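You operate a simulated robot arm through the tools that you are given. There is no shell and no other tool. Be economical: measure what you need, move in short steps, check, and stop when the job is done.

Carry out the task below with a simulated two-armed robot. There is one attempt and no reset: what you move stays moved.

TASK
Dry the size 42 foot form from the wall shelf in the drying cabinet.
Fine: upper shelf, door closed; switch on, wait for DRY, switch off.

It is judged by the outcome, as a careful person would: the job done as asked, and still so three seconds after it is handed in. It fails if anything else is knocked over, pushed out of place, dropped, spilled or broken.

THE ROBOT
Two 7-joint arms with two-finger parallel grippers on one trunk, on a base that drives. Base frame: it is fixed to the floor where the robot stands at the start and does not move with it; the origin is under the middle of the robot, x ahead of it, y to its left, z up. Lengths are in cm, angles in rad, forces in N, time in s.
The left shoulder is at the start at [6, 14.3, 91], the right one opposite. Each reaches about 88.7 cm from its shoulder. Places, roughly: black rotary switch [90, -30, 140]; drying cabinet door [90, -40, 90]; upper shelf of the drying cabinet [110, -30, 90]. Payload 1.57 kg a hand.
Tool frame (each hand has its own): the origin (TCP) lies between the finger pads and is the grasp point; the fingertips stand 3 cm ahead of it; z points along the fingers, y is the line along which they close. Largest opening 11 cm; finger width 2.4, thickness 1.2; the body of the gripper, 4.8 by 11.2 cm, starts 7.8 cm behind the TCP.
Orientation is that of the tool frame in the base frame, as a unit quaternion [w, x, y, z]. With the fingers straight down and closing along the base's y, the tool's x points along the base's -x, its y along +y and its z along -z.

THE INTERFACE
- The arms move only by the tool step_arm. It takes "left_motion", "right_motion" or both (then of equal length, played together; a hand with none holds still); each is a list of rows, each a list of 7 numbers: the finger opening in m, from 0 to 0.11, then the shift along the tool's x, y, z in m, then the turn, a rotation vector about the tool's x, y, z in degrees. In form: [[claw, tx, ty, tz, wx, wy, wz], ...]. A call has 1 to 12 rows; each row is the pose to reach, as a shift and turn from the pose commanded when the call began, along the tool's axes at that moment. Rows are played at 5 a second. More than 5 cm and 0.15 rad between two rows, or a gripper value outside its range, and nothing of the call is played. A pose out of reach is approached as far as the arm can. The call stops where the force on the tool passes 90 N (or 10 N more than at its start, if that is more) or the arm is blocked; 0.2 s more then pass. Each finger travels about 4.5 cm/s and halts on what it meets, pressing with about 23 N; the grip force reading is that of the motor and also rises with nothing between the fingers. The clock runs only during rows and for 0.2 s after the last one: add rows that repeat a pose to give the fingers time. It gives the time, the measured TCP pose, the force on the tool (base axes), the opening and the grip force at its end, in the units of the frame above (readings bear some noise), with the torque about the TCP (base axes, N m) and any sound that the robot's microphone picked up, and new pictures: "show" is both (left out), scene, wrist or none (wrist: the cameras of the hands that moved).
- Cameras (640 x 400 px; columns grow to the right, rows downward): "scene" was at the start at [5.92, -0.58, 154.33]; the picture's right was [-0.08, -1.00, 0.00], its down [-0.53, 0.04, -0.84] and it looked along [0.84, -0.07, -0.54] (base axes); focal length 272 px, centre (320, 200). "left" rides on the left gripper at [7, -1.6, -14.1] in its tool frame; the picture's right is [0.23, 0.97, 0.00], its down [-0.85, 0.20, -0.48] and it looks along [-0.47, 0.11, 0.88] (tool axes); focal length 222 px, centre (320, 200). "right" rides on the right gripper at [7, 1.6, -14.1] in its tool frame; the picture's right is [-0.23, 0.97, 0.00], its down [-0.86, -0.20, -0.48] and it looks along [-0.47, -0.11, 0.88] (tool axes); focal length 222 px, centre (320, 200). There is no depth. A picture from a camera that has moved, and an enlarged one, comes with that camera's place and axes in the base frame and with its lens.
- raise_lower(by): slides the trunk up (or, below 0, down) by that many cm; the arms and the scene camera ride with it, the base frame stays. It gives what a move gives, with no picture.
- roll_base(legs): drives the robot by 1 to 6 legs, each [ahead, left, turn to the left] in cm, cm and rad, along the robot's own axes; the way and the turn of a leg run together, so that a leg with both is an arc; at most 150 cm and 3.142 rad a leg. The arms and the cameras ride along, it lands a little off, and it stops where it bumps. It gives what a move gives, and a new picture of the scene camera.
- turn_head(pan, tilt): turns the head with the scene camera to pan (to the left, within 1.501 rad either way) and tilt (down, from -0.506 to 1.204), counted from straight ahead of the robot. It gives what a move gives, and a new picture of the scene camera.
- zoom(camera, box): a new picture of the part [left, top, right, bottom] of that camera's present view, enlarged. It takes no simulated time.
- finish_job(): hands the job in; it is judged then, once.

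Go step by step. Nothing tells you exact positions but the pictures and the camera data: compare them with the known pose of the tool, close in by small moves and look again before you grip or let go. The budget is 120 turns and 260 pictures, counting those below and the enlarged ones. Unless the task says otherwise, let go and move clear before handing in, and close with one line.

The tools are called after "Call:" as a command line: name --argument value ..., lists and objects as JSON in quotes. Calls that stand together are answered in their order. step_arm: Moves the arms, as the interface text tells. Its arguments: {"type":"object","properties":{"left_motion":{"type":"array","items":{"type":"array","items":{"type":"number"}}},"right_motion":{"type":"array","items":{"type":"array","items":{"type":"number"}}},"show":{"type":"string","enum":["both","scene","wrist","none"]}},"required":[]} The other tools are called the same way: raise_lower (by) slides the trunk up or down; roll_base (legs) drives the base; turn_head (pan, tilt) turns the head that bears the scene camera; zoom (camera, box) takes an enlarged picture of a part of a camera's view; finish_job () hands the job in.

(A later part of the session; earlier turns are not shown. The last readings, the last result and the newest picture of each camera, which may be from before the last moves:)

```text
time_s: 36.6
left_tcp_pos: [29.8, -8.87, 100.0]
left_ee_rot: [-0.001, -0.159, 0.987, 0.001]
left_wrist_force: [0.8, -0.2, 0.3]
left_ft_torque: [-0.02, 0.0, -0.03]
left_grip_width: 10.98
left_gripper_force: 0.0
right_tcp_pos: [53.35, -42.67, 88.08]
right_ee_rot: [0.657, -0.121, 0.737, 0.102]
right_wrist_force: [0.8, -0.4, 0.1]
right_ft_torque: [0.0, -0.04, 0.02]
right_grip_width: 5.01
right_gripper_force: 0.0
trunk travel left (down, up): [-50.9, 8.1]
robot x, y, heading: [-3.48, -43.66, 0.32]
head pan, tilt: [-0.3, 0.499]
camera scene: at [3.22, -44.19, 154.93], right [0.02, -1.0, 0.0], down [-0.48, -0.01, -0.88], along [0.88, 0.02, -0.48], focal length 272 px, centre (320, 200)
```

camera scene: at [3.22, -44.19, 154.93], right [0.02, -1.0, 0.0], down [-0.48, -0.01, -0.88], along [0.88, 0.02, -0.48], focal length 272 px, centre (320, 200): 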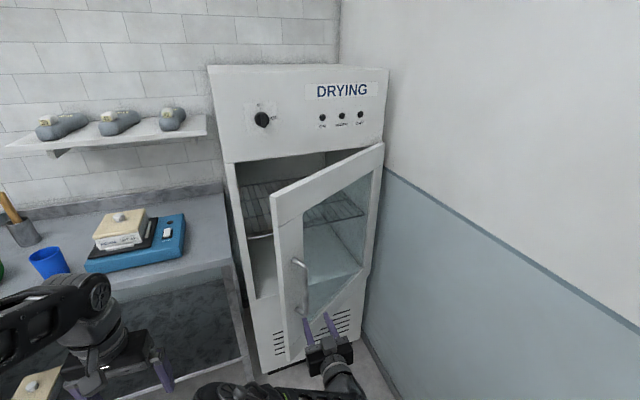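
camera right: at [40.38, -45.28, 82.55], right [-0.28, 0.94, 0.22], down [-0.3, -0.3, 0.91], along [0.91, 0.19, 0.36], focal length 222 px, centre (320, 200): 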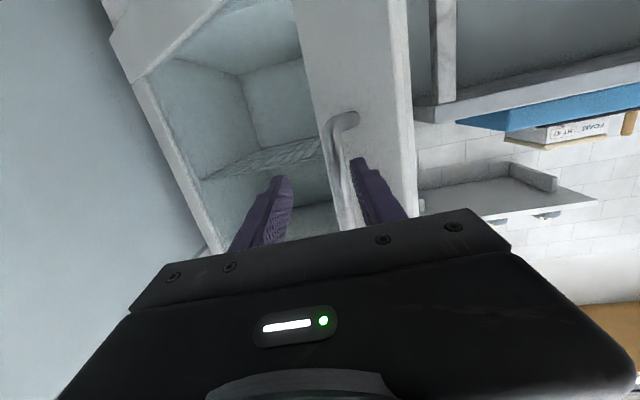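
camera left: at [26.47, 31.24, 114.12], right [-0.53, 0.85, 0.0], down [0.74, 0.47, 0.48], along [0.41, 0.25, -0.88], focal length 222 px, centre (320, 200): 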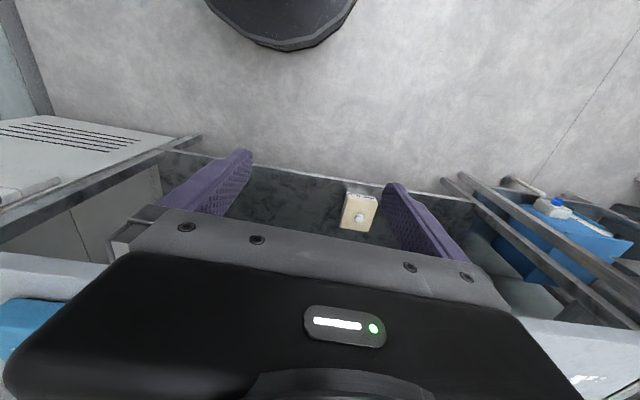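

The door stays put at about 35°. I'll close the fingers, go around its free edge on the left, and insert the hand inside to push it wider.

Call:
step_arm --right_motion '[[0.0, 0, 0, -0.02, 0, 0, 0], [0.0, 0, 0, -0.03, 0, 0, 0], [0.0, 0, 0, -0.03, 0, 0, 0], [0.0, 0, 0, -0.03, 0, 0, 0], [0.0, 0, 0, -0.03, 0, 0, 0]]' --show "none"

Call:
roll_base --legs '[[-3, 0, 0], [0, 18, 0]]'

```text
time_s: 37.8
left_tcp_pos: [29.94, -8.79, 99.9]
left_ee_rot: [-0.001, -0.16, 0.987, 0.0]
left_wrist_force: [0.3, 0.6, 0.3]
left_ft_torque: [0.02, -0.02, -0.02]
left_grip_width: 11.02
left_gripper_force: 0.1
right_tcp_pos: [50.38, -43.41, 88.44]
right_ee_rot: [0.657, -0.12, 0.738, 0.1]
right_wrist_force: [-0.6, 0.9, -0.1]
right_ft_torque: [-0.03, 0.0, 0.0]
right_grip_width: 0.01
right_gripper_force: 21.7
trunk travel left (down, up): [-50.9, 8.1]
robot x, y, heading: [-2.69, -43.63, 0.323]
head pan, tilt: [-0.3, 0.499]
```

```text
time_s: 39.7
left_tcp_pos: [21.24, 7.5, 99.93]
left_ee_rot: [0.0, -0.159, 0.987, 0.0]
left_wrist_force: [-0.4, -0.1, -0.4]
left_ft_torque: [-0.04, 0.01, 0.01]
left_grip_width: 10.98
left_gripper_force: 0.1
right_tcp_pos: [41.68, -27.2, 88.43]
right_ee_rot: [0.657, -0.121, 0.737, 0.1]
right_wrist_force: [-0.4, 0.2, 0.2]
right_ft_torque: [0.0, 0.02, 0.0]
right_grip_width: 0.0
right_gripper_force: 20.9
trunk travel left (down, up): [-50.9, 8.1]
robot x, y, heading: [-11.67, -27.63, 0.325]
head pan, tilt: [-0.3, 0.499]
camera scene: at [-5.37, -27.86, 154.94], right [0.02, -1.0, 0.0], down [-0.48, -0.01, -0.88], along [0.88, 0.02, -0.48], focal length 272 px, centre (320, 200)
```

scene: 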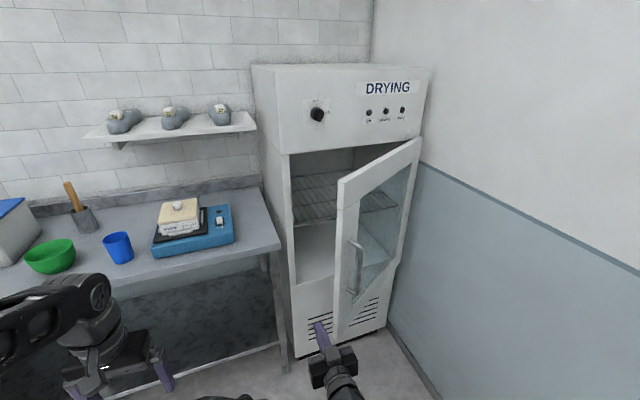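

Hand is clear left of the door's edge. Ahead 20 cm, so the fingers pass inside the door.

Call:
roll_base --legs '[[19, 0, 0]]'

```text
time_s: 41.2
left_tcp_pos: [39.33, 13.59, 99.88]
left_ee_rot: [-0.001, -0.161, 0.987, 0.0]
left_wrist_force: [0.5, 0.1, -0.3]
left_ft_torque: [-0.04, 0.04, 0.0]
left_grip_width: 10.99
left_gripper_force: 0.1
right_tcp_pos: [59.93, -21.04, 88.32]
right_ee_rot: [0.657, -0.122, 0.737, 0.101]
right_wrist_force: [0.5, 0.5, -0.2]
right_ft_torque: [0.01, -0.04, -0.02]
right_grip_width: 0.01
right_gripper_force: 21.7
trunk travel left (down, up): [-50.9, 8.1]
robot x, y, heading: [6.75, -21.59, 0.324]
head pan, tilt: [-0.3, 0.499]
camera scene: at [12.83, -21.9, 154.93], right [0.02, -1.0, 0.0], down [-0.48, -0.01, -0.88], along [0.88, 0.02, -0.48], focal length 272 px, centre (320, 200)
```

scene: 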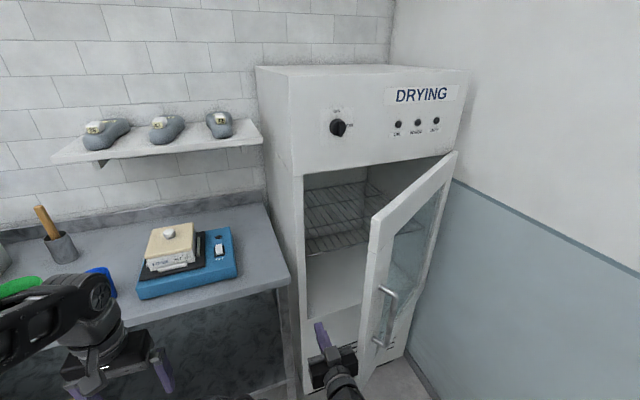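

Fingers are inside the door's edge. Sweep the arm right to push it open.

Call:
step_arm --right_motion '[[0.0, 0, -0.04, 0, 0, 0, 0], [0.0, 0, -0.08, 0, 0, 0, 0], [0.0, 0, -0.11, 0, 0, 0, 0], [0.0, 0, -0.14, 0, 0, 0, 0], [0.0, 0, -0.17, 0, 0, 0, 0], [0.0, 0, -0.2, 0, 0, 0, 0], [0.0, 0, -0.23, 0, 0, 0, 0], [0.0, 0, -0.26, 0, 0, 0, 0], [0.0, 0, -0.29, 0, 0, 0, 0], [0.0, 0, -0.32, 0, 0, 0, 0], [0.0, 0, -0.35, 0, 0, 0, 0]]' --show "scene"

```text
time_s: 42.1
left_tcp_pos: [38.58, 13.8, 100.18]
left_ee_rot: [0.001, -0.162, 0.987, 0.0]
left_wrist_force: [-0.3, -0.2, 0.5]
left_ft_torque: [0.02, 0.01, 0.01]
left_grip_width: 11.0
left_gripper_force: 0.1
right_tcp_pos: [64.31, -23.59, 90.89]
right_ee_rot: [0.644, -0.135, 0.744, 0.116]
right_wrist_force: [-25.1, 18.8, 5.5]
right_ft_torque: [-1.03, -0.68, -2.89]
right_grip_width: 0.0
right_gripper_force: 21.7
right hand out of reach, approached as far as the arm can: row 1, 2, 3, 4
trunk travel left (down, up): [-50.9, 8.1]
robot x, y, heading: [6.4, -21.22, 0.328]
head pan, tilt: [-0.3, 0.499]
stopped in row 4 (right hand): the force on the tool passed its limit (the readings are from after the stop); the commanded pose is now the measured one
camera scene: at [12.1, -21.63, 155.01], right [0.03, -1.0, 0.0], down [-0.48, -0.01, -0.88], along [0.88, 0.02, -0.48], focal length 272 px, centre (320, 200)
```

scene: 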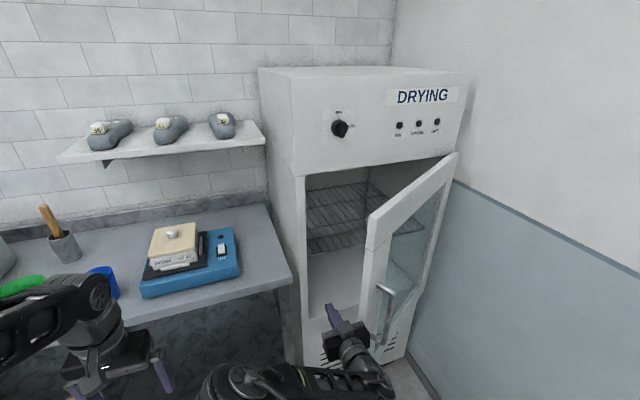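

The arm's own sideways reach is limited there, so I'll use the base: roll right, pushing the door with the hand.

Call:
roll_base --legs '[[0, -12, 0], [-3, -12, 0]]'

```text
time_s: 42.9
left_tcp_pos: [38.63, 13.29, 100.08]
left_ee_rot: [0.001, -0.164, 0.986, -0.001]
left_wrist_force: [0.3, 0.2, 0.5]
left_ft_torque: [0.01, -0.02, 0.03]
left_grip_width: 10.99
left_gripper_force: 0.1
right_tcp_pos: [64.33, -23.38, 90.93]
right_ee_rot: [0.644, -0.144, 0.742, 0.123]
right_wrist_force: [-18.7, 14.1, 13.4]
right_ft_torque: [-1.6, 0.01, -2.18]
right_grip_width: 0.0
right_gripper_force: 21.0
trunk travel left (down, up): [-50.9, 8.1]
robot x, y, heading: [6.27, -21.35, 0.328]
head pan, tilt: [-0.3, 0.499]
stopped in leg 1: the robot was blocked; the commanded pose is now the measured one
camera scene: at [12.25, -22.35, 154.96], right [0.03, -1.0, 0.0], down [-0.48, -0.02, -0.88], along [0.88, 0.03, -0.48], focal length 272 px, centre (320, 200)
```

scene: 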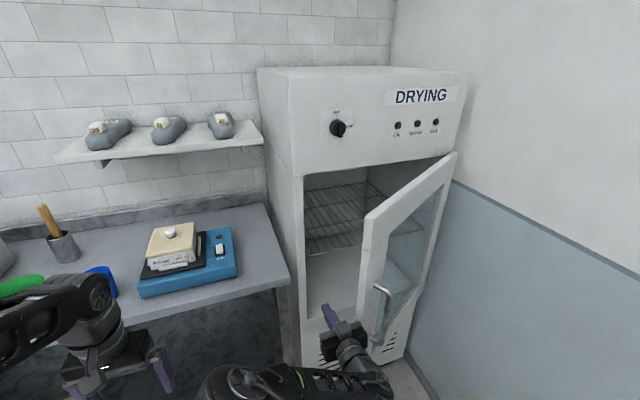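

Blocked; I need to see the contact.

Call:
zoom --camera "scene" --box '[260, 250, 460, 400]'

Call:
zoom --camera "right" --box '[0, 0, 640, 400]'

```text
2.67 times, centred on (360, 325) of scene
camera zoom: at [12.25, -22.35, 154.96], right [0.03, -1.0, 0.0], down [-0.48, -0.02, -0.88], along [0.88, 0.03, -0.48], focal length 724 px, centre (213, -133)
```

zoom: 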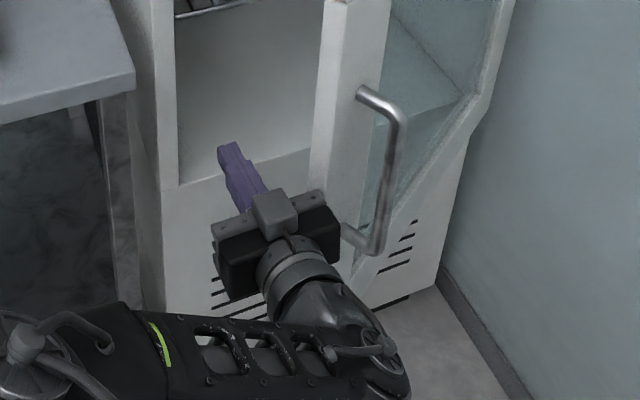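

```text
1.00 times, centred on (320, 200) of right (not enlarged: the box is as wide or as high as the picture)
camera zoom: at [49.66, -27.58, 85.89], right [-0.33, 0.92, 0.22], down [-0.25, -0.31, 0.91], along [0.91, 0.25, 0.34], focal length 222 px, centre (320, 200)
```

zoom: 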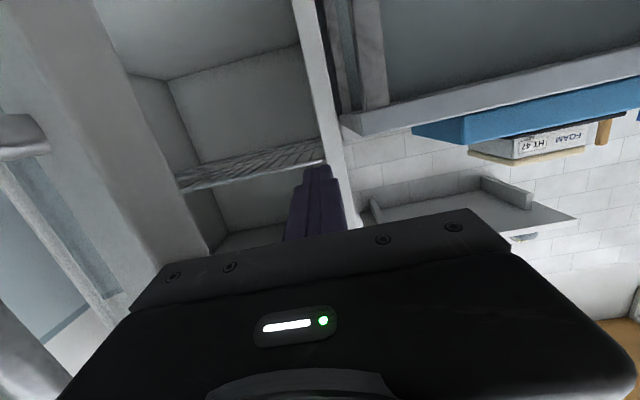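

The wide gripper body is jammed against the door's edge. I'll back off, roll the hand 90° so it is narrow sideways, and retry.

Call:
roll_base --legs '[[-5, 2, 0]]'

Call:
step_arm --right_motion '[[0.0, 0, 0, 0, 0, 0, 8], [0.0, 0, 0, 0, 0, 0, 16], [0.0, 0, 0, 0, 0, 0, 24], [0.0, 0, 0, 0, 0, 0, 32], [0.0, 0, 0, 0, 0, 0, 40], [0.0, 0, 0, 0, 0, 0, 48], [0.0, 0, 0, 0, 0, 0, 56], [0.0, 0, 0, 0, 0, 0, 64], [0.0, 0, 0, 0, 0, 0, 72], [0.0, 0, 0, 0, 0, 0, 80], [0.0, 0, 0, 0, 0, 0, 88], [0.0, 0, 0, 0, 0, 0, 90]]'

```text
time_s: 43.9
left_tcp_pos: [33.75, 13.29, 100.09]
left_ee_rot: [0.001, -0.165, 0.986, -0.001]
left_wrist_force: [-0.3, -0.4, -0.8]
left_ft_torque: [-0.03, -0.02, 0.03]
left_grip_width: 11.0
left_gripper_force: 0.1
right_tcp_pos: [59.12, -23.52, 90.57]
right_ee_rot: [0.642, -0.141, 0.744, 0.122]
right_wrist_force: [-0.5, 0.6, 0.4]
right_ft_torque: [0.0, 0.0, 0.0]
right_grip_width: 0.0
right_gripper_force: 21.6
trunk travel left (down, up): [-50.9, 8.1]
robot x, y, heading: [1.04, -21.92, 0.338]
head pan, tilt: [-0.3, 0.499]
camera scene: at [7.18, -22.3, 154.94], right [0.03, -1.0, 0.0], down [-0.48, -0.01, -0.88], along [0.88, 0.03, -0.48], focal length 272 px, centre (320, 200)
```

scene: 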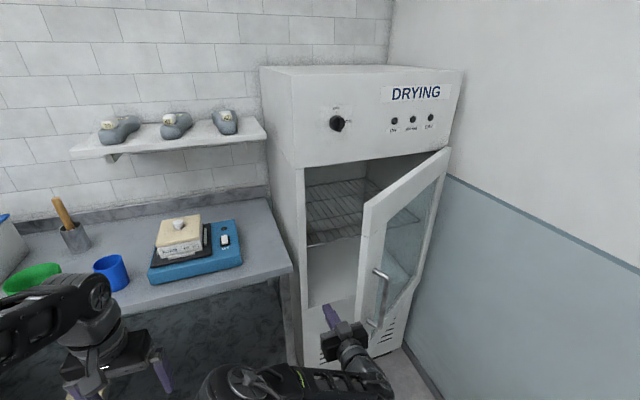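

```text
time_s: 46.5
left_tcp_pos: [33.63, 13.28, 99.92]
left_ee_rot: [0.0, -0.164, 0.986, 0.0]
left_wrist_force: [-0.2, 0.6, -0.1]
left_ft_torque: [0.0, -0.02, 0.04]
left_grip_width: 11.01
left_gripper_force: 0.0
right_tcp_pos: [59.31, -23.32, 90.66]
right_ee_rot: [0.367, 0.429, 0.625, 0.538]
right_wrist_force: [0.3, 0.3, -0.5]
right_ft_torque: [0.01, 0.03, 0.05]
right_grip_width: 0.0
right_gripper_force: 21.5
trunk travel left (down, up): [-50.9, 8.1]
robot x, y, heading: [0.85, -21.95, 0.33]
head pan, tilt: [-0.3, 0.499]
camera scene: at [7.37, -22.32, 154.93], right [0.03, -1.0, 0.0], down [-0.48, -0.01, -0.88], along [0.88, 0.03, -0.48], focal length 272 px, centre (320, 200)
camera right: at [43.9, -21.92, 94.36], right [0.22, -0.16, 0.96], down [-0.16, -0.98, -0.13], along [0.96, -0.13, -0.24], focal length 222 px, centre (320, 200)
```

scene: 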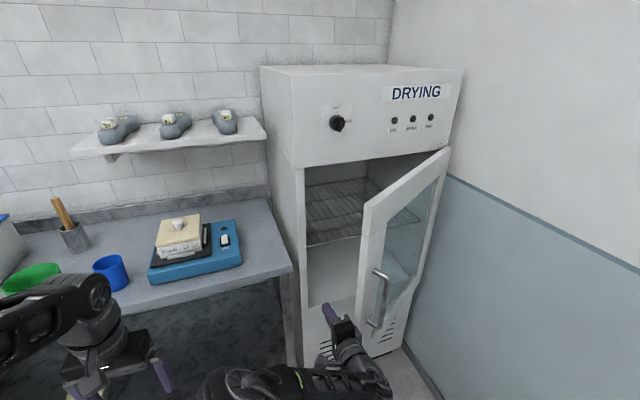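
right: 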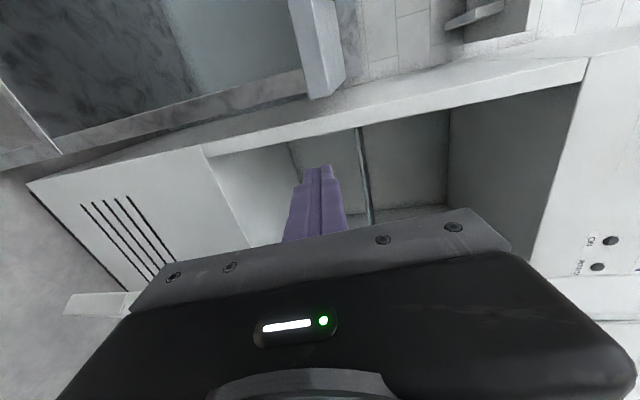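

The hand is now narrow sideways. Ahead 5 cm, then sweep right by base.

Call:
roll_base --legs '[[5, 0, 0], [0, -12, 0], [-2, -10, 0]]'

```text
time_s: 47.9
left_tcp_pos: [39.7, 11.11, 100.01]
left_ee_rot: [0.0, -0.164, 0.986, 0.001]
left_wrist_force: [0.6, 0.6, -0.4]
left_ft_torque: [0.0, 0.0, -0.01]
left_grip_width: 10.98
left_gripper_force: 0.0
right_tcp_pos: [64.8, -24.15, 90.64]
right_ee_rot: [0.358, 0.414, 0.633, 0.547]
right_wrist_force: [-5.6, 4.1, 2.0]
right_ft_torque: [-0.25, -0.04, -0.62]
right_grip_width: 0.0
right_gripper_force: 21.5
trunk travel left (down, up): [-50.9, 8.1]
robot x, y, heading: [7.56, -23.98, 0.334]
head pan, tilt: [-0.3, 0.499]
stopped in leg 2: the force on the tool passed its limit (the readings are from after the stop); the commanded pose is now the measured one
camera scene: at [13.29, -24.59, 154.93], right [0.03, -1.0, 0.0], down [-0.48, -0.01, -0.88], along [0.88, 0.03, -0.48], focal length 272 px, centre (320, 200)
```

scene: 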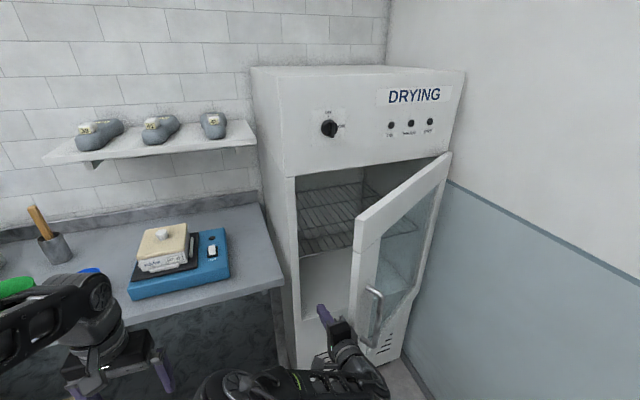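

Call:
zoom --camera "scene" --box '[260, 260, 440, 400]'

Call:
zoom --camera "right" --box '[0, 0, 640, 400]'

```text
2.86 times, centred on (350, 330) of scene
camera zoom: at [13.29, -24.59, 154.93], right [0.03, -1.0, 0.0], down [-0.48, -0.01, -0.88], along [0.88, 0.03, -0.48], focal length 776 px, centre (234, -171)
```

zoom: 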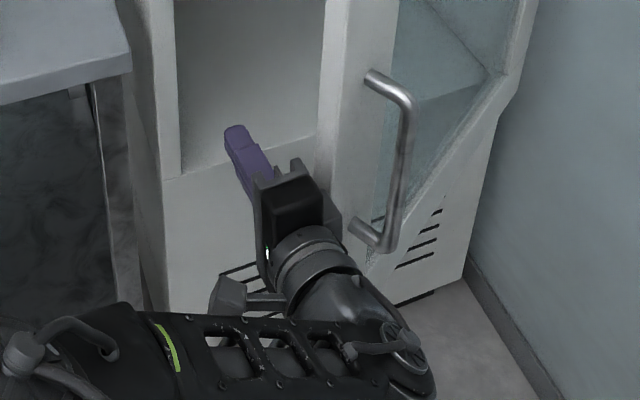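

```text
1.00 times, centred on (320, 200) of right (not enlarged: the box is as wide or as high as the picture)
camera zoom: at [49.31, -23.39, 94.35], right [0.22, -0.15, 0.96], down [-0.12, -0.98, -0.13], along [0.97, -0.08, -0.23], focal length 222 px, centre (320, 200)
```

zoom: 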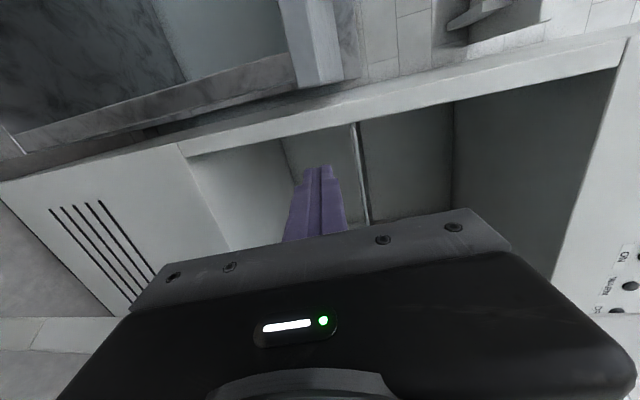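

Pushing with a forward-pointing hand wedges it. Better: point the fingers down and hook them over the door's top edge (z≈127) from inside, with the arm above the door. I'll back out and reorient.

Call:
roll_base --legs '[[0, 2, 0], [-14, 0, 0]]'

Call:
raise_lower --by 8

Call:
step_arm --right_motion '[[0.0, 0, 0.01, 0, 0, 0, -8], [0.0, 0, 0.02, 0, 0, 0, -16], [0.0, 0, 0.03, 0, 0, 0, -24], [0.0, 0, 0.05, 0, 0, 0, -32], [0.0, 0, 0.07, 0, 0, 0, -40], [0.0, 0, 0.09, 0, 0, 0, -48], [0.0, 0, 0.11, 0, 0, 0, -56], [0.0, 0, 0.13, 0, 0, 0, -64], [0.0, 0, 0.15, 0, 0, 0, -72], [0.0, 0, 0.17, 0, 0, 0, -80], [0.0, 0, 0.18, 0, 0, 0, -88], [0.0, 0, 0.18, 0, 0, 0, -90]]' --show "none"

```text
time_s: 49.6
left_tcp_pos: [26.0, 8.24, 100.05]
left_ee_rot: [0.0, -0.164, 0.987, 0.001]
left_wrist_force: [-0.3, -0.3, 1.0]
left_ft_torque: [0.03, -0.05, 0.04]
left_grip_width: 11.01
left_gripper_force: 0.0
right_tcp_pos: [51.26, -26.89, 90.82]
right_ee_rot: [0.359, 0.415, 0.632, 0.548]
right_wrist_force: [-0.2, -0.5, -0.1]
right_ft_torque: [0.01, -0.01, 0.0]
right_grip_width: 0.0
right_gripper_force: 21.1
trunk travel left (down, up): [-50.9, 8.1]
robot x, y, heading: [-6.17, -27.05, 0.328]
head pan, tilt: [-0.3, 0.499]
camera scene: at [-0.38, -27.23, 154.94], right [0.03, -1.0, 0.0], down [-0.48, -0.01, -0.88], along [0.88, 0.03, -0.48], focal length 272 px, centre (320, 200)
```

scene: 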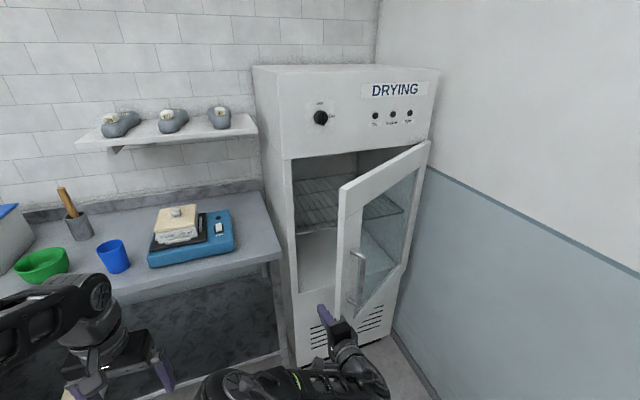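

```text
time_s: 50.8
left_tcp_pos: [26.14, 8.46, 108.04]
left_ee_rot: [0.0, -0.163, 0.987, 0.0]
left_wrist_force: [0.0, -0.2, 0.9]
left_ft_torque: [-0.02, -0.02, -0.04]
left_grip_width: 11.01
left_gripper_force: 0.0
right_tcp_pos: [51.22, -26.85, 98.65]
right_ee_rot: [0.358, 0.415, 0.632, 0.547]
right_wrist_force: [-0.4, 0.4, 1.2]
right_ft_torque: [-0.01, -0.01, 0.0]
right_grip_width: 0.0
right_gripper_force: 20.9
trunk travel left (down, up): [-58.9, 0.1]
robot x, y, heading: [-6.56, -26.71, 0.329]
head pan, tilt: [-0.3, 0.499]
```

```text
time_s: 53.4
left_tcp_pos: [26.12, 8.4, 107.91]
left_ee_rot: [0.0, -0.163, 0.987, 0.001]
left_wrist_force: [0.4, -1.1, -0.4]
left_ft_torque: [-0.01, -0.04, 0.02]
left_grip_width: 10.99
left_gripper_force: 0.0
right_tcp_pos: [53.7, -25.9, 116.55]
right_ee_rot: [0.64, -0.155, 0.741, 0.133]
right_wrist_force: [0.1, 0.1, 0.0]
right_ft_torque: [-0.01, 0.04, 0.0]
right_grip_width: 0.02
right_gripper_force: 21.3
trunk travel left (down, up): [-58.9, 0.1]
robot x, y, heading: [-6.49, -26.54, 0.33]
head pan, tilt: [-0.3, 0.499]
```

Call:
step_arm --right_motion '[[0.0, -0.02, 0, 0, 0, 7, 0], [0.0, -0.04, 0, 0, 0, 14, 0], [0.0, -0.06, 0, 0, 0, 21, 0], [0.0, -0.08, 0, 0, 0, 28, 0], [0.0, -0.1, 0, 0, 0, 35, 0], [0.0, -0.12, 0, 0, 0, 42, 0], [0.0, -0.14, 0, 0, 0, 49, 0], [0.0, -0.16, 0, 0, 0, 56, 0], [0.0, -0.18, 0, 0, 0, 63, 0], [0.0, -0.2, 0, 0, 0, 70, 0], [0.0, -0.21, 0, 0, 0, 77, 0], [0.0, -0.21, 0, 0, 0, 81, 0]]'

```text
time_s: 56.0
left_tcp_pos: [26.09, 8.22, 107.95]
left_ee_rot: [-0.001, -0.162, 0.987, 0.002]
left_wrist_force: [0.0, -1.1, -0.8]
left_ft_torque: [0.01, 0.01, 0.02]
left_grip_width: 10.99
left_gripper_force: 0.0
right_tcp_pos: [54.56, -25.29, 131.1]
right_ee_rot: [0.19, -0.215, 0.957, 0.034]
right_wrist_force: [-0.6, -0.3, 0.3]
right_ft_torque: [0.0, 0.0, 0.01]
right_grip_width: 0.0
right_gripper_force: 20.7
right hand out of reach, approached as far as the arm can: row 8, 9, 10, 11, 12
trunk travel left (down, up): [-58.9, 0.1]
robot x, y, heading: [-6.52, -27.01, 0.334]
head pan, tilt: [-0.3, 0.499]
camera scene: at [-0.2, -27.34, 162.93], right [0.03, -1.0, 0.0], down [-0.48, -0.01, -0.88], along [0.88, 0.03, -0.48], focal length 272 px, centre (320, 200)
camera right: at [43.04, -28.77, 141.51], right [-0.23, 0.97, 0.07], down [0.63, 0.09, 0.77], along [0.74, 0.22, -0.63], focal length 222 px, centre (320, 200)
```

scene: 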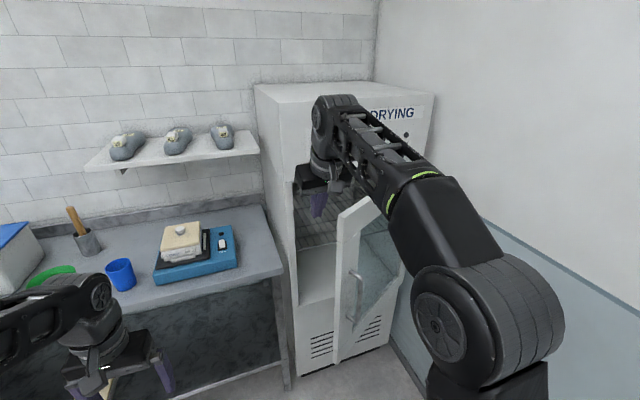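
right: 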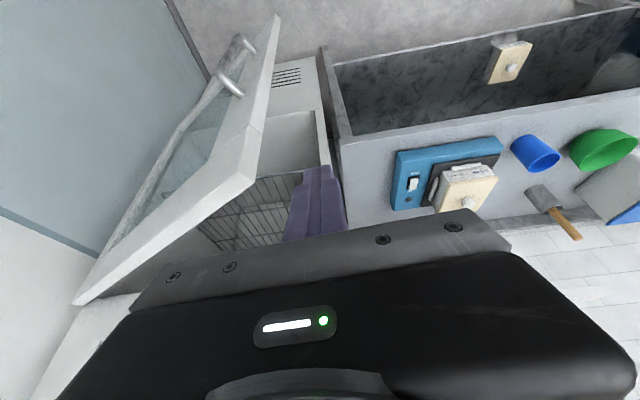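

The hand is over and left of the door's free edge. Move ahead 7 cm, lower 9 cm so the fingers are inside the door top edge.

Call:
roll_base --legs '[[7, 0, 0]]'

Call:
step_arm --right_motion '[[0.0, 0.011, 0, 0.028, 0, 0, 0], [0.0, 0.022, 0, 0.056, 0, 0, 0], [0.0, 0.033, 0, 0.084, 0, 0, 0], [0.0, 0.033, 0, 0.084, 0, 0, 0]]'

```text
time_s: 57.0
left_tcp_pos: [32.89, 10.74, 107.82]
left_ee_rot: [-0.001, -0.163, 0.987, 0.001]
left_wrist_force: [1.1, -0.2, -1.3]
left_ft_torque: [-0.03, 0.05, 0.02]
left_grip_width: 10.97
left_gripper_force: 0.1
right_tcp_pos: [61.43, -22.7, 131.03]
right_ee_rot: [0.188, -0.216, 0.957, 0.033]
right_wrist_force: [0.9, -0.4, 0.1]
right_ft_torque: [0.02, 0.02, -0.01]
right_grip_width: 0.01
right_gripper_force: 21.0
trunk travel left (down, up): [-58.9, 0.1]
robot x, y, heading: [0.2, -24.31, 0.332]
head pan, tilt: [-0.3, 0.499]
camera scene: at [6.62, -24.82, 162.92], right [0.03, -1.0, 0.0], down [-0.48, -0.01, -0.88], along [0.88, 0.03, -0.48], focal length 272 px, centre (320, 200)
```

scene: 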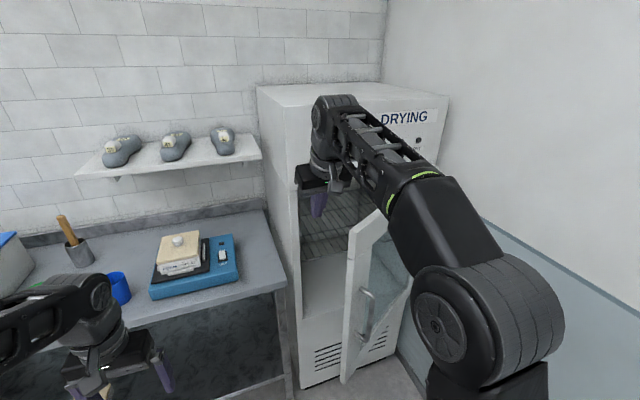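

```text
time_s: 58.0
left_tcp_pos: [32.71, 10.67, 107.95]
left_ee_rot: [0.0, -0.163, 0.987, 0.001]
left_wrist_force: [-0.1, -0.5, 1.0]
left_ft_torque: [0.02, -0.01, -0.01]
left_grip_width: 11.02
left_gripper_force: 0.1
right_tcp_pos: [61.4, -22.82, 122.1]
right_ee_rot: [0.19, -0.216, 0.957, 0.033]
right_wrist_force: [0.2, 0.1, -1.1]
right_ft_torque: [0.03, -0.02, -0.03]
right_grip_width: 0.03
right_gripper_force: 20.9
trunk travel left (down, up): [-58.9, 0.1]
robot x, y, heading: [-0.05, -24.42, 0.329]
head pan, tilt: [-0.3, 0.499]
camera scene: at [6.4, -24.88, 162.93], right [0.03, -1.0, 0.0], down [-0.48, -0.01, -0.88], along [0.88, 0.03, -0.48], focal length 272 px, centre (320, 200)
camera right: at [49.88, -26.35, 132.48], right [-0.23, 0.97, 0.07], down [0.63, 0.09, 0.77], along [0.74, 0.22, -0.63], focal length 222 px, centre (320, 200)
```

scene: 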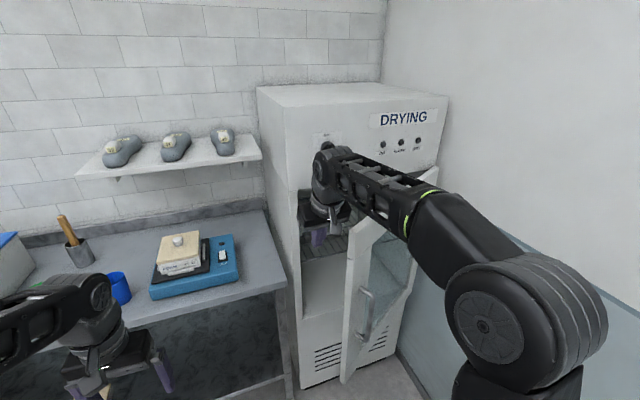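
right: 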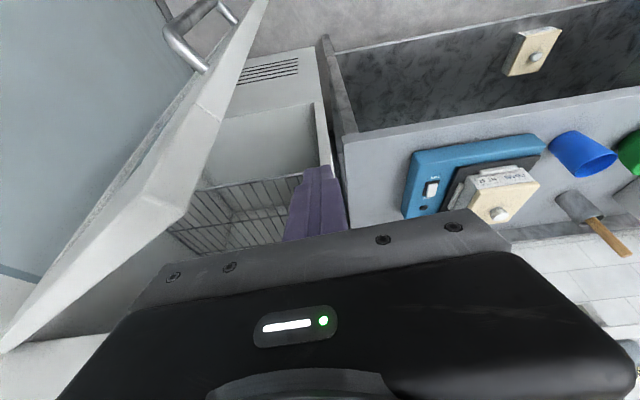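

The fingers are inside the door top rail. I'll sweep right with the base following the door's arc, keeping near its free edge so the arm crosses above it.

Call:
roll_base --legs '[[0, -13, 0], [-5.5, -5, 0], [-5, -5, 0]]'

```text
time_s: 60.5
left_tcp_pos: [30.29, -14.63, 108.02]
left_ee_rot: [-0.001, -0.162, 0.987, 0.001]
left_wrist_force: [0.1, 0.0, -0.6]
left_ft_torque: [0.03, -0.03, 0.01]
left_grip_width: 10.99
left_gripper_force: 0.0
right_tcp_pos: [58.87, -48.28, 122.1]
right_ee_rot: [0.191, -0.216, 0.957, 0.033]
right_wrist_force: [0.6, -1.4, 0.1]
right_ft_torque: [0.05, 0.01, 0.01]
right_grip_width: 0.0
right_gripper_force: 21.2
trunk travel left (down, up): [-58.9, 0.1]
robot x, y, heading: [-2.09, -49.51, 0.33]
head pan, tilt: [-0.3, 0.499]
camera scene: at [3.93, -50.32, 162.94], right [0.03, -1.0, 0.0], down [-0.48, -0.01, -0.88], along [0.88, 0.03, -0.48], focal length 272 px, centre (320, 200)
```

scene: 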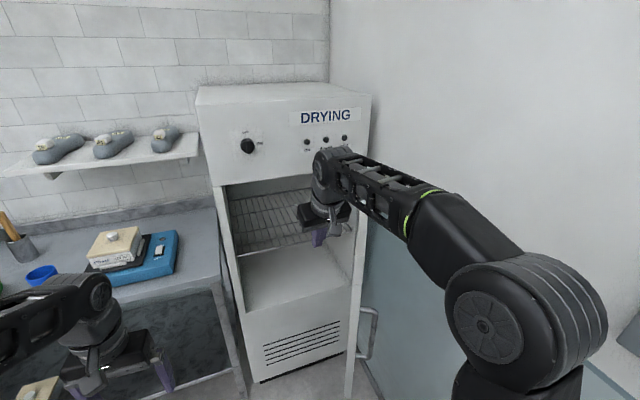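

The door swung wide open, to about 85°. Now lift the right hand clear, back away, and then measure the shelf and the rack.

Call:
step_arm --right_motion '[[0.0, -0.015, 0.01, -0.035, 0, 0, 0], [0.0, -0.025, 0.015, -0.065, 0, 0, 0], [0.0, -0.035, 0.02, -0.09, 0, 0, 0]]' --show "none"

Call:
roll_base --legs '[[-14, 0, 0], [0, 20, 0]]'

Call:
turn_head --pan -0.2 --tilt 0.4

```text
time_s: 61.4
left_tcp_pos: [30.27, -14.46, 107.88]
left_ee_rot: [0.0, -0.163, 0.987, 0.0]
left_wrist_force: [-0.3, -0.2, 1.0]
left_ft_torque: [0.0, 0.02, 0.01]
left_grip_width: 11.0
left_gripper_force: 0.1
right_tcp_pos: [58.08, -46.09, 131.09]
right_ee_rot: [0.187, -0.216, 0.958, 0.034]
right_wrist_force: [-0.8, -0.3, 0.2]
right_ft_torque: [-0.02, 0.0, -0.03]
right_grip_width: 0.0
right_gripper_force: 21.0
right hand out of reach, approached as far as the arm can: row 3
trunk travel left (down, up): [-58.9, 0.1]
robot x, y, heading: [-2.29, -49.68, 0.326]
head pan, tilt: [-0.3, 0.499]
```

```text
time_s: 63.9
left_tcp_pos: [10.94, -0.3, 107.91]
left_ee_rot: [-0.001, -0.162, 0.987, 0.0]
left_wrist_force: [-0.2, 0.1, -0.5]
left_ft_torque: [-0.04, -0.02, -0.02]
left_grip_width: 11.01
left_gripper_force: 0.0
right_tcp_pos: [38.58, -32.23, 130.92]
right_ee_rot: [0.186, -0.214, 0.959, 0.033]
right_wrist_force: [-0.1, -0.2, 0.7]
right_ft_torque: [-0.07, -0.01, -0.01]
right_grip_width: 0.0
right_gripper_force: 21.4
trunk travel left (down, up): [-58.9, 0.1]
robot x, y, heading: [-21.79, -35.39, 0.325]
head pan, tilt: [-0.3, 0.499]
camera scene: at [-15.58, -35.67, 162.94], right [0.03, -1.0, 0.0], down [-0.48, -0.01, -0.88], along [0.88, 0.02, -0.48], focal length 272 px, centre (320, 200)
```

scene: 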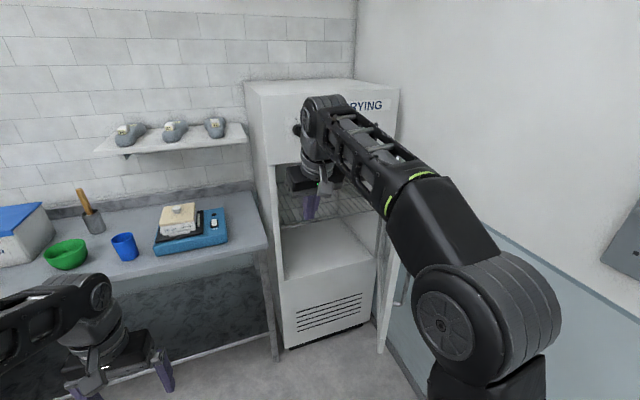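

```text
time_s: 64.5
left_tcp_pos: [10.92, -0.33, 107.92]
left_ee_rot: [0.0, -0.161, 0.987, 0.0]
left_wrist_force: [0.4, -0.1, -0.9]
left_ft_torque: [0.03, 0.0, -0.01]
left_grip_width: 10.99
left_gripper_force: 0.1
right_tcp_pos: [38.61, -32.28, 130.99]
right_ee_rot: [0.187, -0.214, 0.958, 0.033]
right_wrist_force: [0.3, -0.4, -0.7]
right_ft_torque: [0.02, 0.02, 0.0]
right_grip_width: 0.02
right_gripper_force: 21.3
trunk travel left (down, up): [-58.9, 0.1]
robot x, y, heading: [-22.16, -35.33, 0.326]
head pan, tilt: [-0.201, 0.4]
camera scene: at [-15.44, -34.93, 163.84], right [0.12, -0.99, 0.0], down [-0.39, -0.05, -0.92], along [0.91, 0.11, -0.39], focal length 272 px, centre (320, 200)
```

scene: 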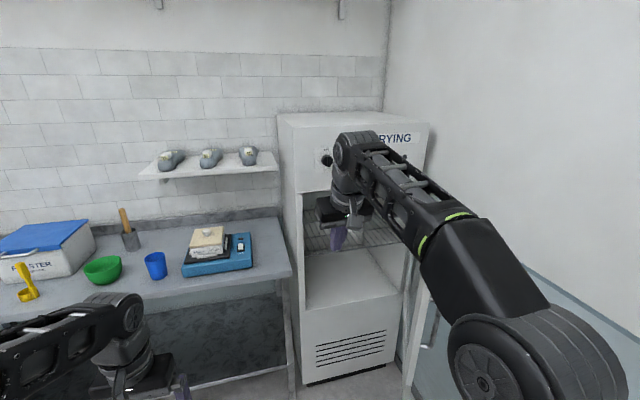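

Now tuck the right arm low and pitch the left hand up to point mostly forward, at shelf height.

Call:
step_arm --right_motion '[[0.0, 0.01, 0, 0.014, 0, 0, 0], [0.0, 0.022, 0, 0.028, 0, 0, 0], [0.0, 0.033, 0, 0.042, 0, 0, 0], [0.0, 0.044, 0, 0.056, 0, 0, 0], [0.0, 0.055, 0, 0.07, 0, 0, 0], [0.0, 0.066, 0, 0.084, 0, 0, 0], [0.0, 0.077, 0, 0.098, 0, 0, 0], [0.0, 0.088, 0, 0.112, 0, 0, 0], [0.0, 0.099, 0, 0.126, 0, 0, 0], [0.0, 0.11, 0, 0.14, 0, 0, 0], [0.0, 0.12, 0, 0.152, 0, 0, 0], [0.0, 0.13, 0, 0.164, 0, 0, 0]]' --left_motion '[[0.11, -0.01, 0, -0.021, 0, -5.8, 0], [0.11, -0.02, 0, -0.042, 0, -11.6, 0], [0.11, -0.03, 0, -0.063, 0, -17.5, 0], [0.11, -0.04, 0, -0.084, 0, -23.3, 0], [0.11, -0.05, 0, -0.105, 0, -29.2, 0], [0.11, -0.06, 0, -0.126, 0, -35, 0], [0.11, -0.07, 0, -0.147, 0, -40.8, 0], [0.11, -0.08, 0, -0.168, 0, -46.7, 0], [0.11, -0.09, 0, -0.189, 0, -52.5, 0], [0.11, -0.1, 0, -0.21, 0, -58.3, 0], [0.11, -0.11, 0, -0.231, 0, -64.2, 0], [0.11, -0.12, 0, -0.25, 0, -70, 0]]'

```text
time_s: 67.1
left_tcp_pos: [22.27, 3.4, 132.74]
left_ee_rot: [0.566, -0.131, 0.809, 0.093]
left_wrist_force: [0.2, 0.5, -0.5]
left_ft_torque: [0.0, -0.02, 0.02]
left_grip_width: 10.98
left_gripper_force: 0.2
right_tcp_pos: [33.18, -35.01, 110.98]
right_ee_rot: [0.187, -0.213, 0.958, 0.034]
right_wrist_force: [-0.2, 0.8, 0.2]
right_ft_torque: [-0.02, 0.03, 0.0]
right_grip_width: 0.0
right_gripper_force: 21.5
trunk travel left (down, up): [-58.9, 0.1]
robot x, y, heading: [-21.92, -35.5, 0.332]
head pan, tilt: [-0.201, 0.4]
camera scene: at [-15.43, -34.94, 163.85], right [0.12, -0.99, 0.0], down [-0.39, -0.05, -0.92], along [0.91, 0.12, -0.39], focal length 272 px, centre (320, 200)
camera right: at [21.73, -38.49, 121.42], right [-0.22, 0.97, 0.07], down [0.64, 0.09, 0.76], along [0.74, 0.21, -0.64], focal length 222 px, centre (320, 200)
camera left: at [7.95, -3.14, 131.2], right [-0.38, 0.9, -0.21], down [-0.21, 0.14, 0.97], along [0.9, 0.42, 0.14], focal length 222 px, centre (320, 200)
```

scene: 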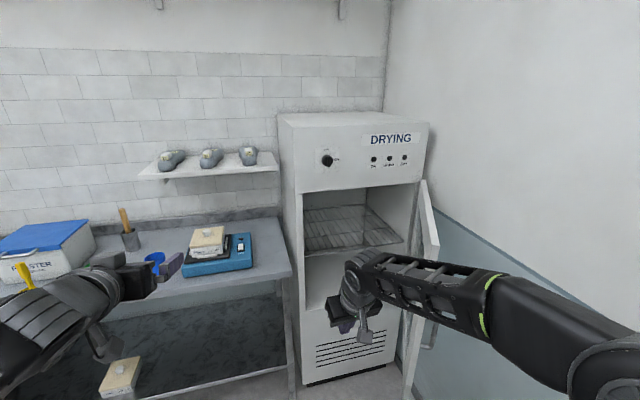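
right: 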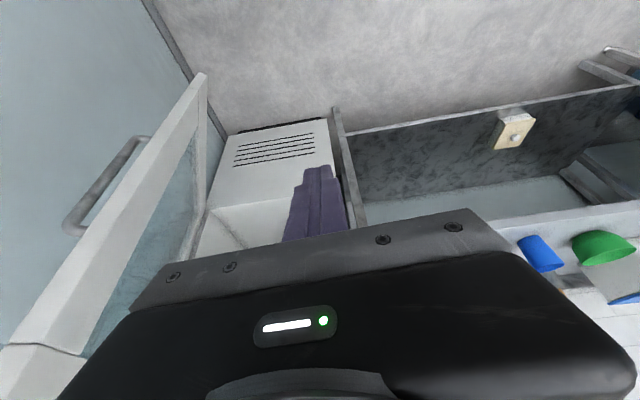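
left: 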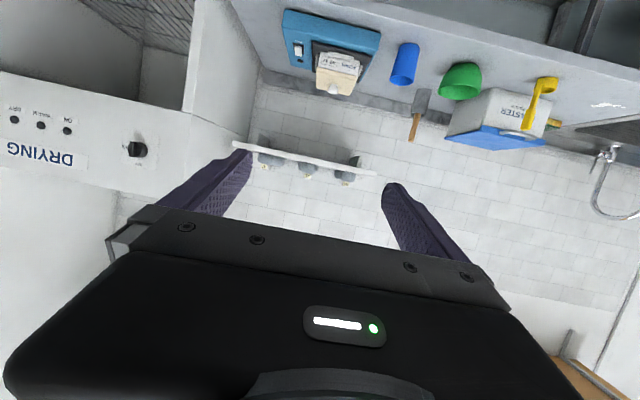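

Form 42 triangulates to about 103 ahead in room axes, 20 right of the room origin, z≈133; shelf top ≈128.5, bench front ≈75. I'll tuck the right hand further back, then drive so the left hand faces the form and look.

Call:
step_arm --right_motion '[[0.0, 0.02, -0.01, -0.008, 0, 0, 0], [0.0, 0.04, -0.02, -0.016, 0, 0, 0], [0.0, 0.06, -0.03, -0.024, 0, 0, 0], [0.0, 0.08, -0.04, -0.032, 0, 0, 0], [0.0, 0.1, -0.05, -0.04, 0, 0, 0], [0.0, 0.12, -0.06, -0.048, 0, 0, 0], [0.0, 0.14, -0.07, -0.056, 0, 0, 0], [0.0, 0.16, -0.08, -0.06, 0, 0, 0]]' --show "none"

Call:
roll_base --legs '[[0, -15, 0], [42, 0, 0]]'

Call:
zoom --camera "left" --box '[0, 0, 640, 400]'

```text
time_s: 68.9
left_tcp_pos: [22.3, 3.48, 132.93]
left_ee_rot: [0.566, -0.132, 0.808, 0.093]
left_wrist_force: [-0.2, 0.7, 0.6]
left_ft_torque: [0.0, -0.01, 0.0]
left_grip_width: 11.02
left_gripper_force: 0.1
right_tcp_pos: [21.06, -49.45, 110.76]
right_ee_rot: [0.186, -0.214, 0.958, 0.034]
right_wrist_force: [0.2, 0.1, 0.1]
right_ft_torque: [-0.04, 0.0, 0.02]
right_grip_width: 0.01
right_gripper_force: 21.3
trunk travel left (down, up): [-58.9, 0.1]
robot x, y, heading: [-21.76, -35.03, 0.326]
head pan, tilt: [-0.201, 0.4]
```

```text
time_s: 71.6
left_tcp_pos: [48.37, -3.22, 132.71]
left_ee_rot: [0.565, -0.131, 0.809, 0.092]
left_wrist_force: [-0.3, 0.7, -0.4]
left_ft_torque: [-0.01, -0.01, -0.01]
left_grip_width: 11.03
left_gripper_force: 0.1
right_tcp_pos: [46.54, -55.77, 110.73]
right_ee_rot: [0.177, -0.214, 0.96, 0.038]
right_wrist_force: [-7.3, 0.5, 4.5]
right_ft_torque: [-0.02, 0.07, 0.02]
right_grip_width: 0.0
right_gripper_force: 21.3
trunk travel left (down, up): [-58.9, 0.1]
robot x, y, heading: [4.43, -42.05, 0.326]
head pan, tilt: [-0.201, 0.4]
stopped in leg 2: the force on the tool passed its limit (the readings are from after the stop); the commanded pose is now the measured one
camera scene: at [10.59, -41.43, 163.83], right [0.12, -0.99, 0.0], down [-0.39, -0.05, -0.92], along [0.91, 0.11, -0.39], focal length 272 px, centre (320, 200)
```

scene: 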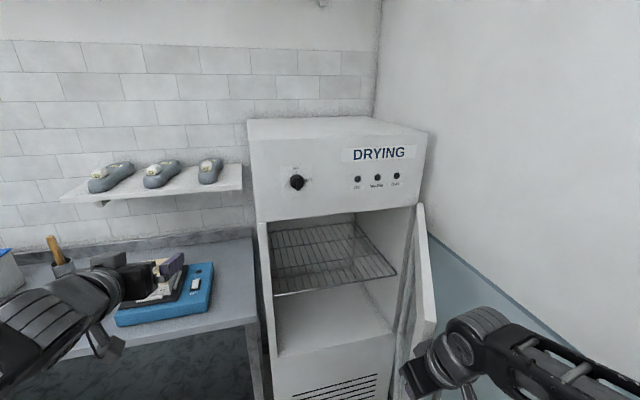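

```text
1.00 times, centred on (320, 200) of left (not enlarged: the box is as wide or as high as the picture)
camera zoom: at [34.04, -9.78, 131.07], right [-0.38, 0.9, -0.21], down [-0.21, 0.14, 0.97], along [0.9, 0.42, 0.14], focal length 222 px, centre (320, 200)
```

zoom: 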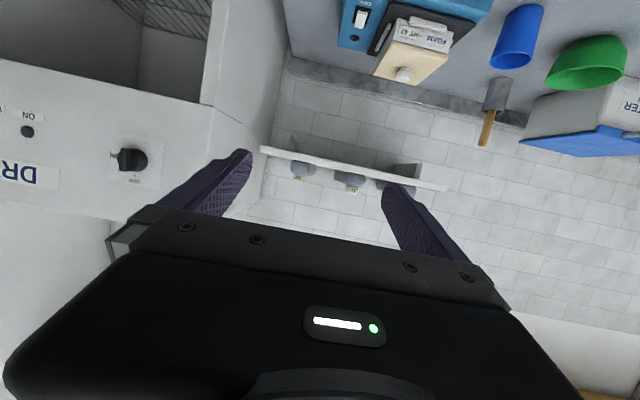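

The right hand touched the door's edge. I'll back off, shift the base left and compensate with the left hand, then go on.

Call:
roll_base --legs '[[-4, 0, 0], [0, 14, 0]]'

Call:
step_arm --left_motion '[[0.11, 0, -0.04, 0, 0, 0, 0], [0.11, 0, -0.08, 0, 0, 0, 0], [0.11, 0, -0.11, 0, 0, 0, 0], [0.11, 0, -0.14, 0, 0, 0, 0], [0.11, 0, -0.14, 0, 0, 0, 0]]' --show "none"

Call:
roll_base --legs '[[33, 0, 0]]'

Call:
zoom --camera "left" --box '[0, 0, 640, 400]'

```text
time_s: 73.5
left_tcp_pos: [40.06, 8.45, 132.93]
left_ee_rot: [0.565, -0.13, 0.81, 0.091]
left_wrist_force: [0.1, 0.4, -0.6]
left_ft_torque: [-0.01, -0.04, -0.05]
left_grip_width: 10.98
left_gripper_force: 0.1
right_tcp_pos: [38.3, -43.99, 110.72]
right_ee_rot: [0.178, -0.214, 0.96, 0.037]
right_wrist_force: [-0.3, 0.6, 0.3]
right_ft_torque: [-0.03, -0.01, -0.05]
right_grip_width: 0.02
right_gripper_force: 21.3
trunk travel left (down, up): [-58.9, 0.1]
robot x, y, heading: [-3.28, -30.29, 0.325]
head pan, tilt: [-0.201, 0.4]
camera scene: at [2.35, -29.72, 163.85], right [0.12, -0.99, 0.0], down [-0.39, -0.05, -0.92], along [0.91, 0.11, -0.39], focal length 272 px, centre (320, 200)
```

scene: 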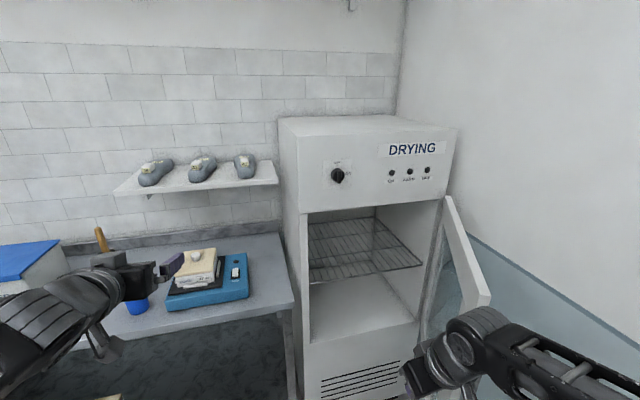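

```text
time_s: 74.7
left_tcp_pos: [44.72, -4.81, 132.72]
left_ee_rot: [0.566, -0.132, 0.808, 0.093]
left_wrist_force: [-0.6, 0.0, -0.3]
left_ft_torque: [-0.03, 0.0, -0.01]
left_grip_width: 11.0
left_gripper_force: 0.0
right_tcp_pos: [38.33, -44.15, 110.71]
right_ee_rot: [0.177, -0.215, 0.96, 0.039]
right_wrist_force: [0.3, 0.3, 0.6]
right_ft_torque: [0.02, -0.01, 0.01]
right_grip_width: 0.01
right_gripper_force: 20.8
trunk travel left (down, up): [-58.9, 0.1]
robot x, y, heading: [-3.79, -30.49, 0.325]
head pan, tilt: [-0.201, 0.4]
```

```text
time_s: 76.8
left_tcp_pos: [76.18, 5.75, 132.82]
left_ee_rot: [0.566, -0.131, 0.809, 0.092]
left_wrist_force: [1.5, 0.4, 0.4]
left_ft_torque: [0.03, -0.01, 0.01]
left_grip_width: 11.02
left_gripper_force: 0.0
right_tcp_pos: [69.94, -33.48, 110.67]
right_ee_rot: [0.176, -0.215, 0.96, 0.038]
right_wrist_force: [0.4, -0.5, -0.6]
right_ft_torque: [-0.02, 0.03, -0.04]
right_grip_width: 0.02
right_gripper_force: 22.1
trunk travel left (down, up): [-58.9, 0.1]
robot x, y, heading: [27.82, -19.89, 0.324]
head pan, tilt: [-0.201, 0.4]
camera scene: at [33.99, -19.23, 163.84], right [0.13, -0.99, 0.0], down [-0.39, -0.05, -0.92], along [0.91, 0.12, -0.39], focal length 272 px, centre (320, 200)
```

scene: 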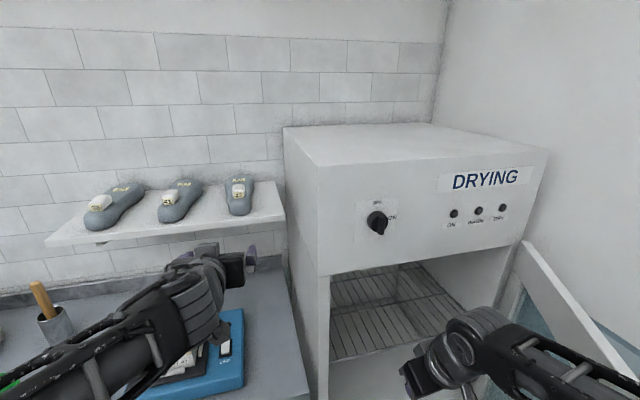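

```text
1.00 times, centred on (320, 200) of left (not enlarged: the box is as wide or as high as the picture)
camera zoom: at [61.81, -0.8, 131.05], right [-0.38, 0.9, -0.21], down [-0.21, 0.14, 0.97], along [0.9, 0.42, 0.14], focal length 222 px, centre (320, 200)
```

zoom: 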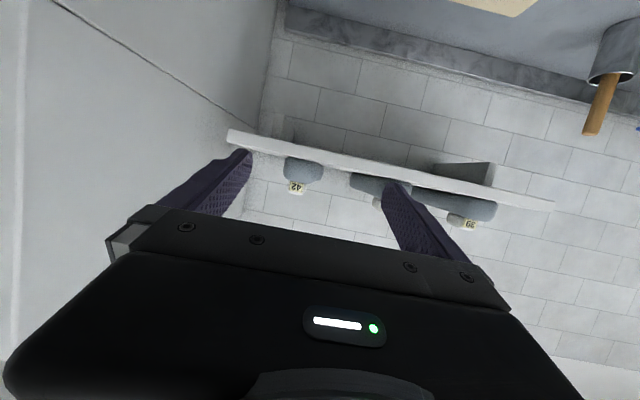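

The forms are close now; let me zoom on form 42 in both cameras.

Call:
zoom --camera "scene" --box '[190, 155, 310, 230]'

Call:
zoom --camera "left" --box '[220, 110, 400, 220]'

```text
5.33 times, centred on (250, 192) of scene
camera zoom: at [33.99, -19.23, 163.84], right [0.13, -0.99, 0.0], down [-0.39, -0.05, -0.92], along [0.91, 0.12, -0.39], focal length 1448 px, centre (693, 240)
```

zoom: 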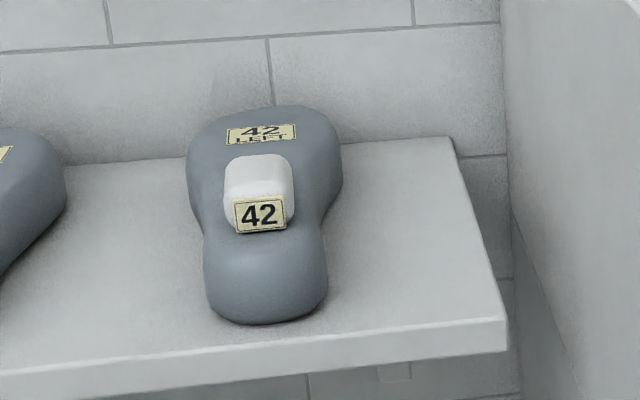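

```text
3.56 times, centred on (310, 165) of left
camera zoom: at [61.81, -0.8, 131.05], right [-0.38, 0.9, -0.21], down [-0.21, 0.14, 0.97], along [0.9, 0.42, 0.14], focal length 790 px, centre (356, 324)
```

zoom: 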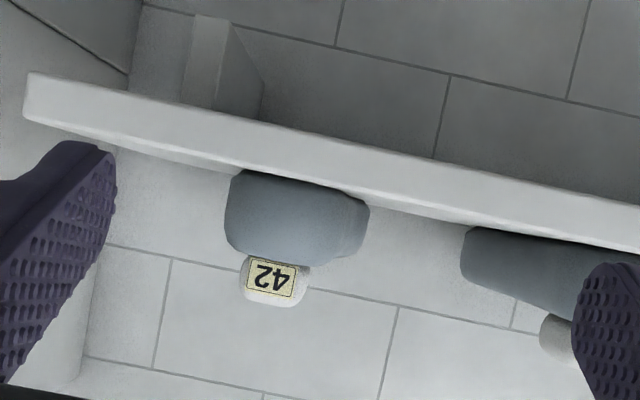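

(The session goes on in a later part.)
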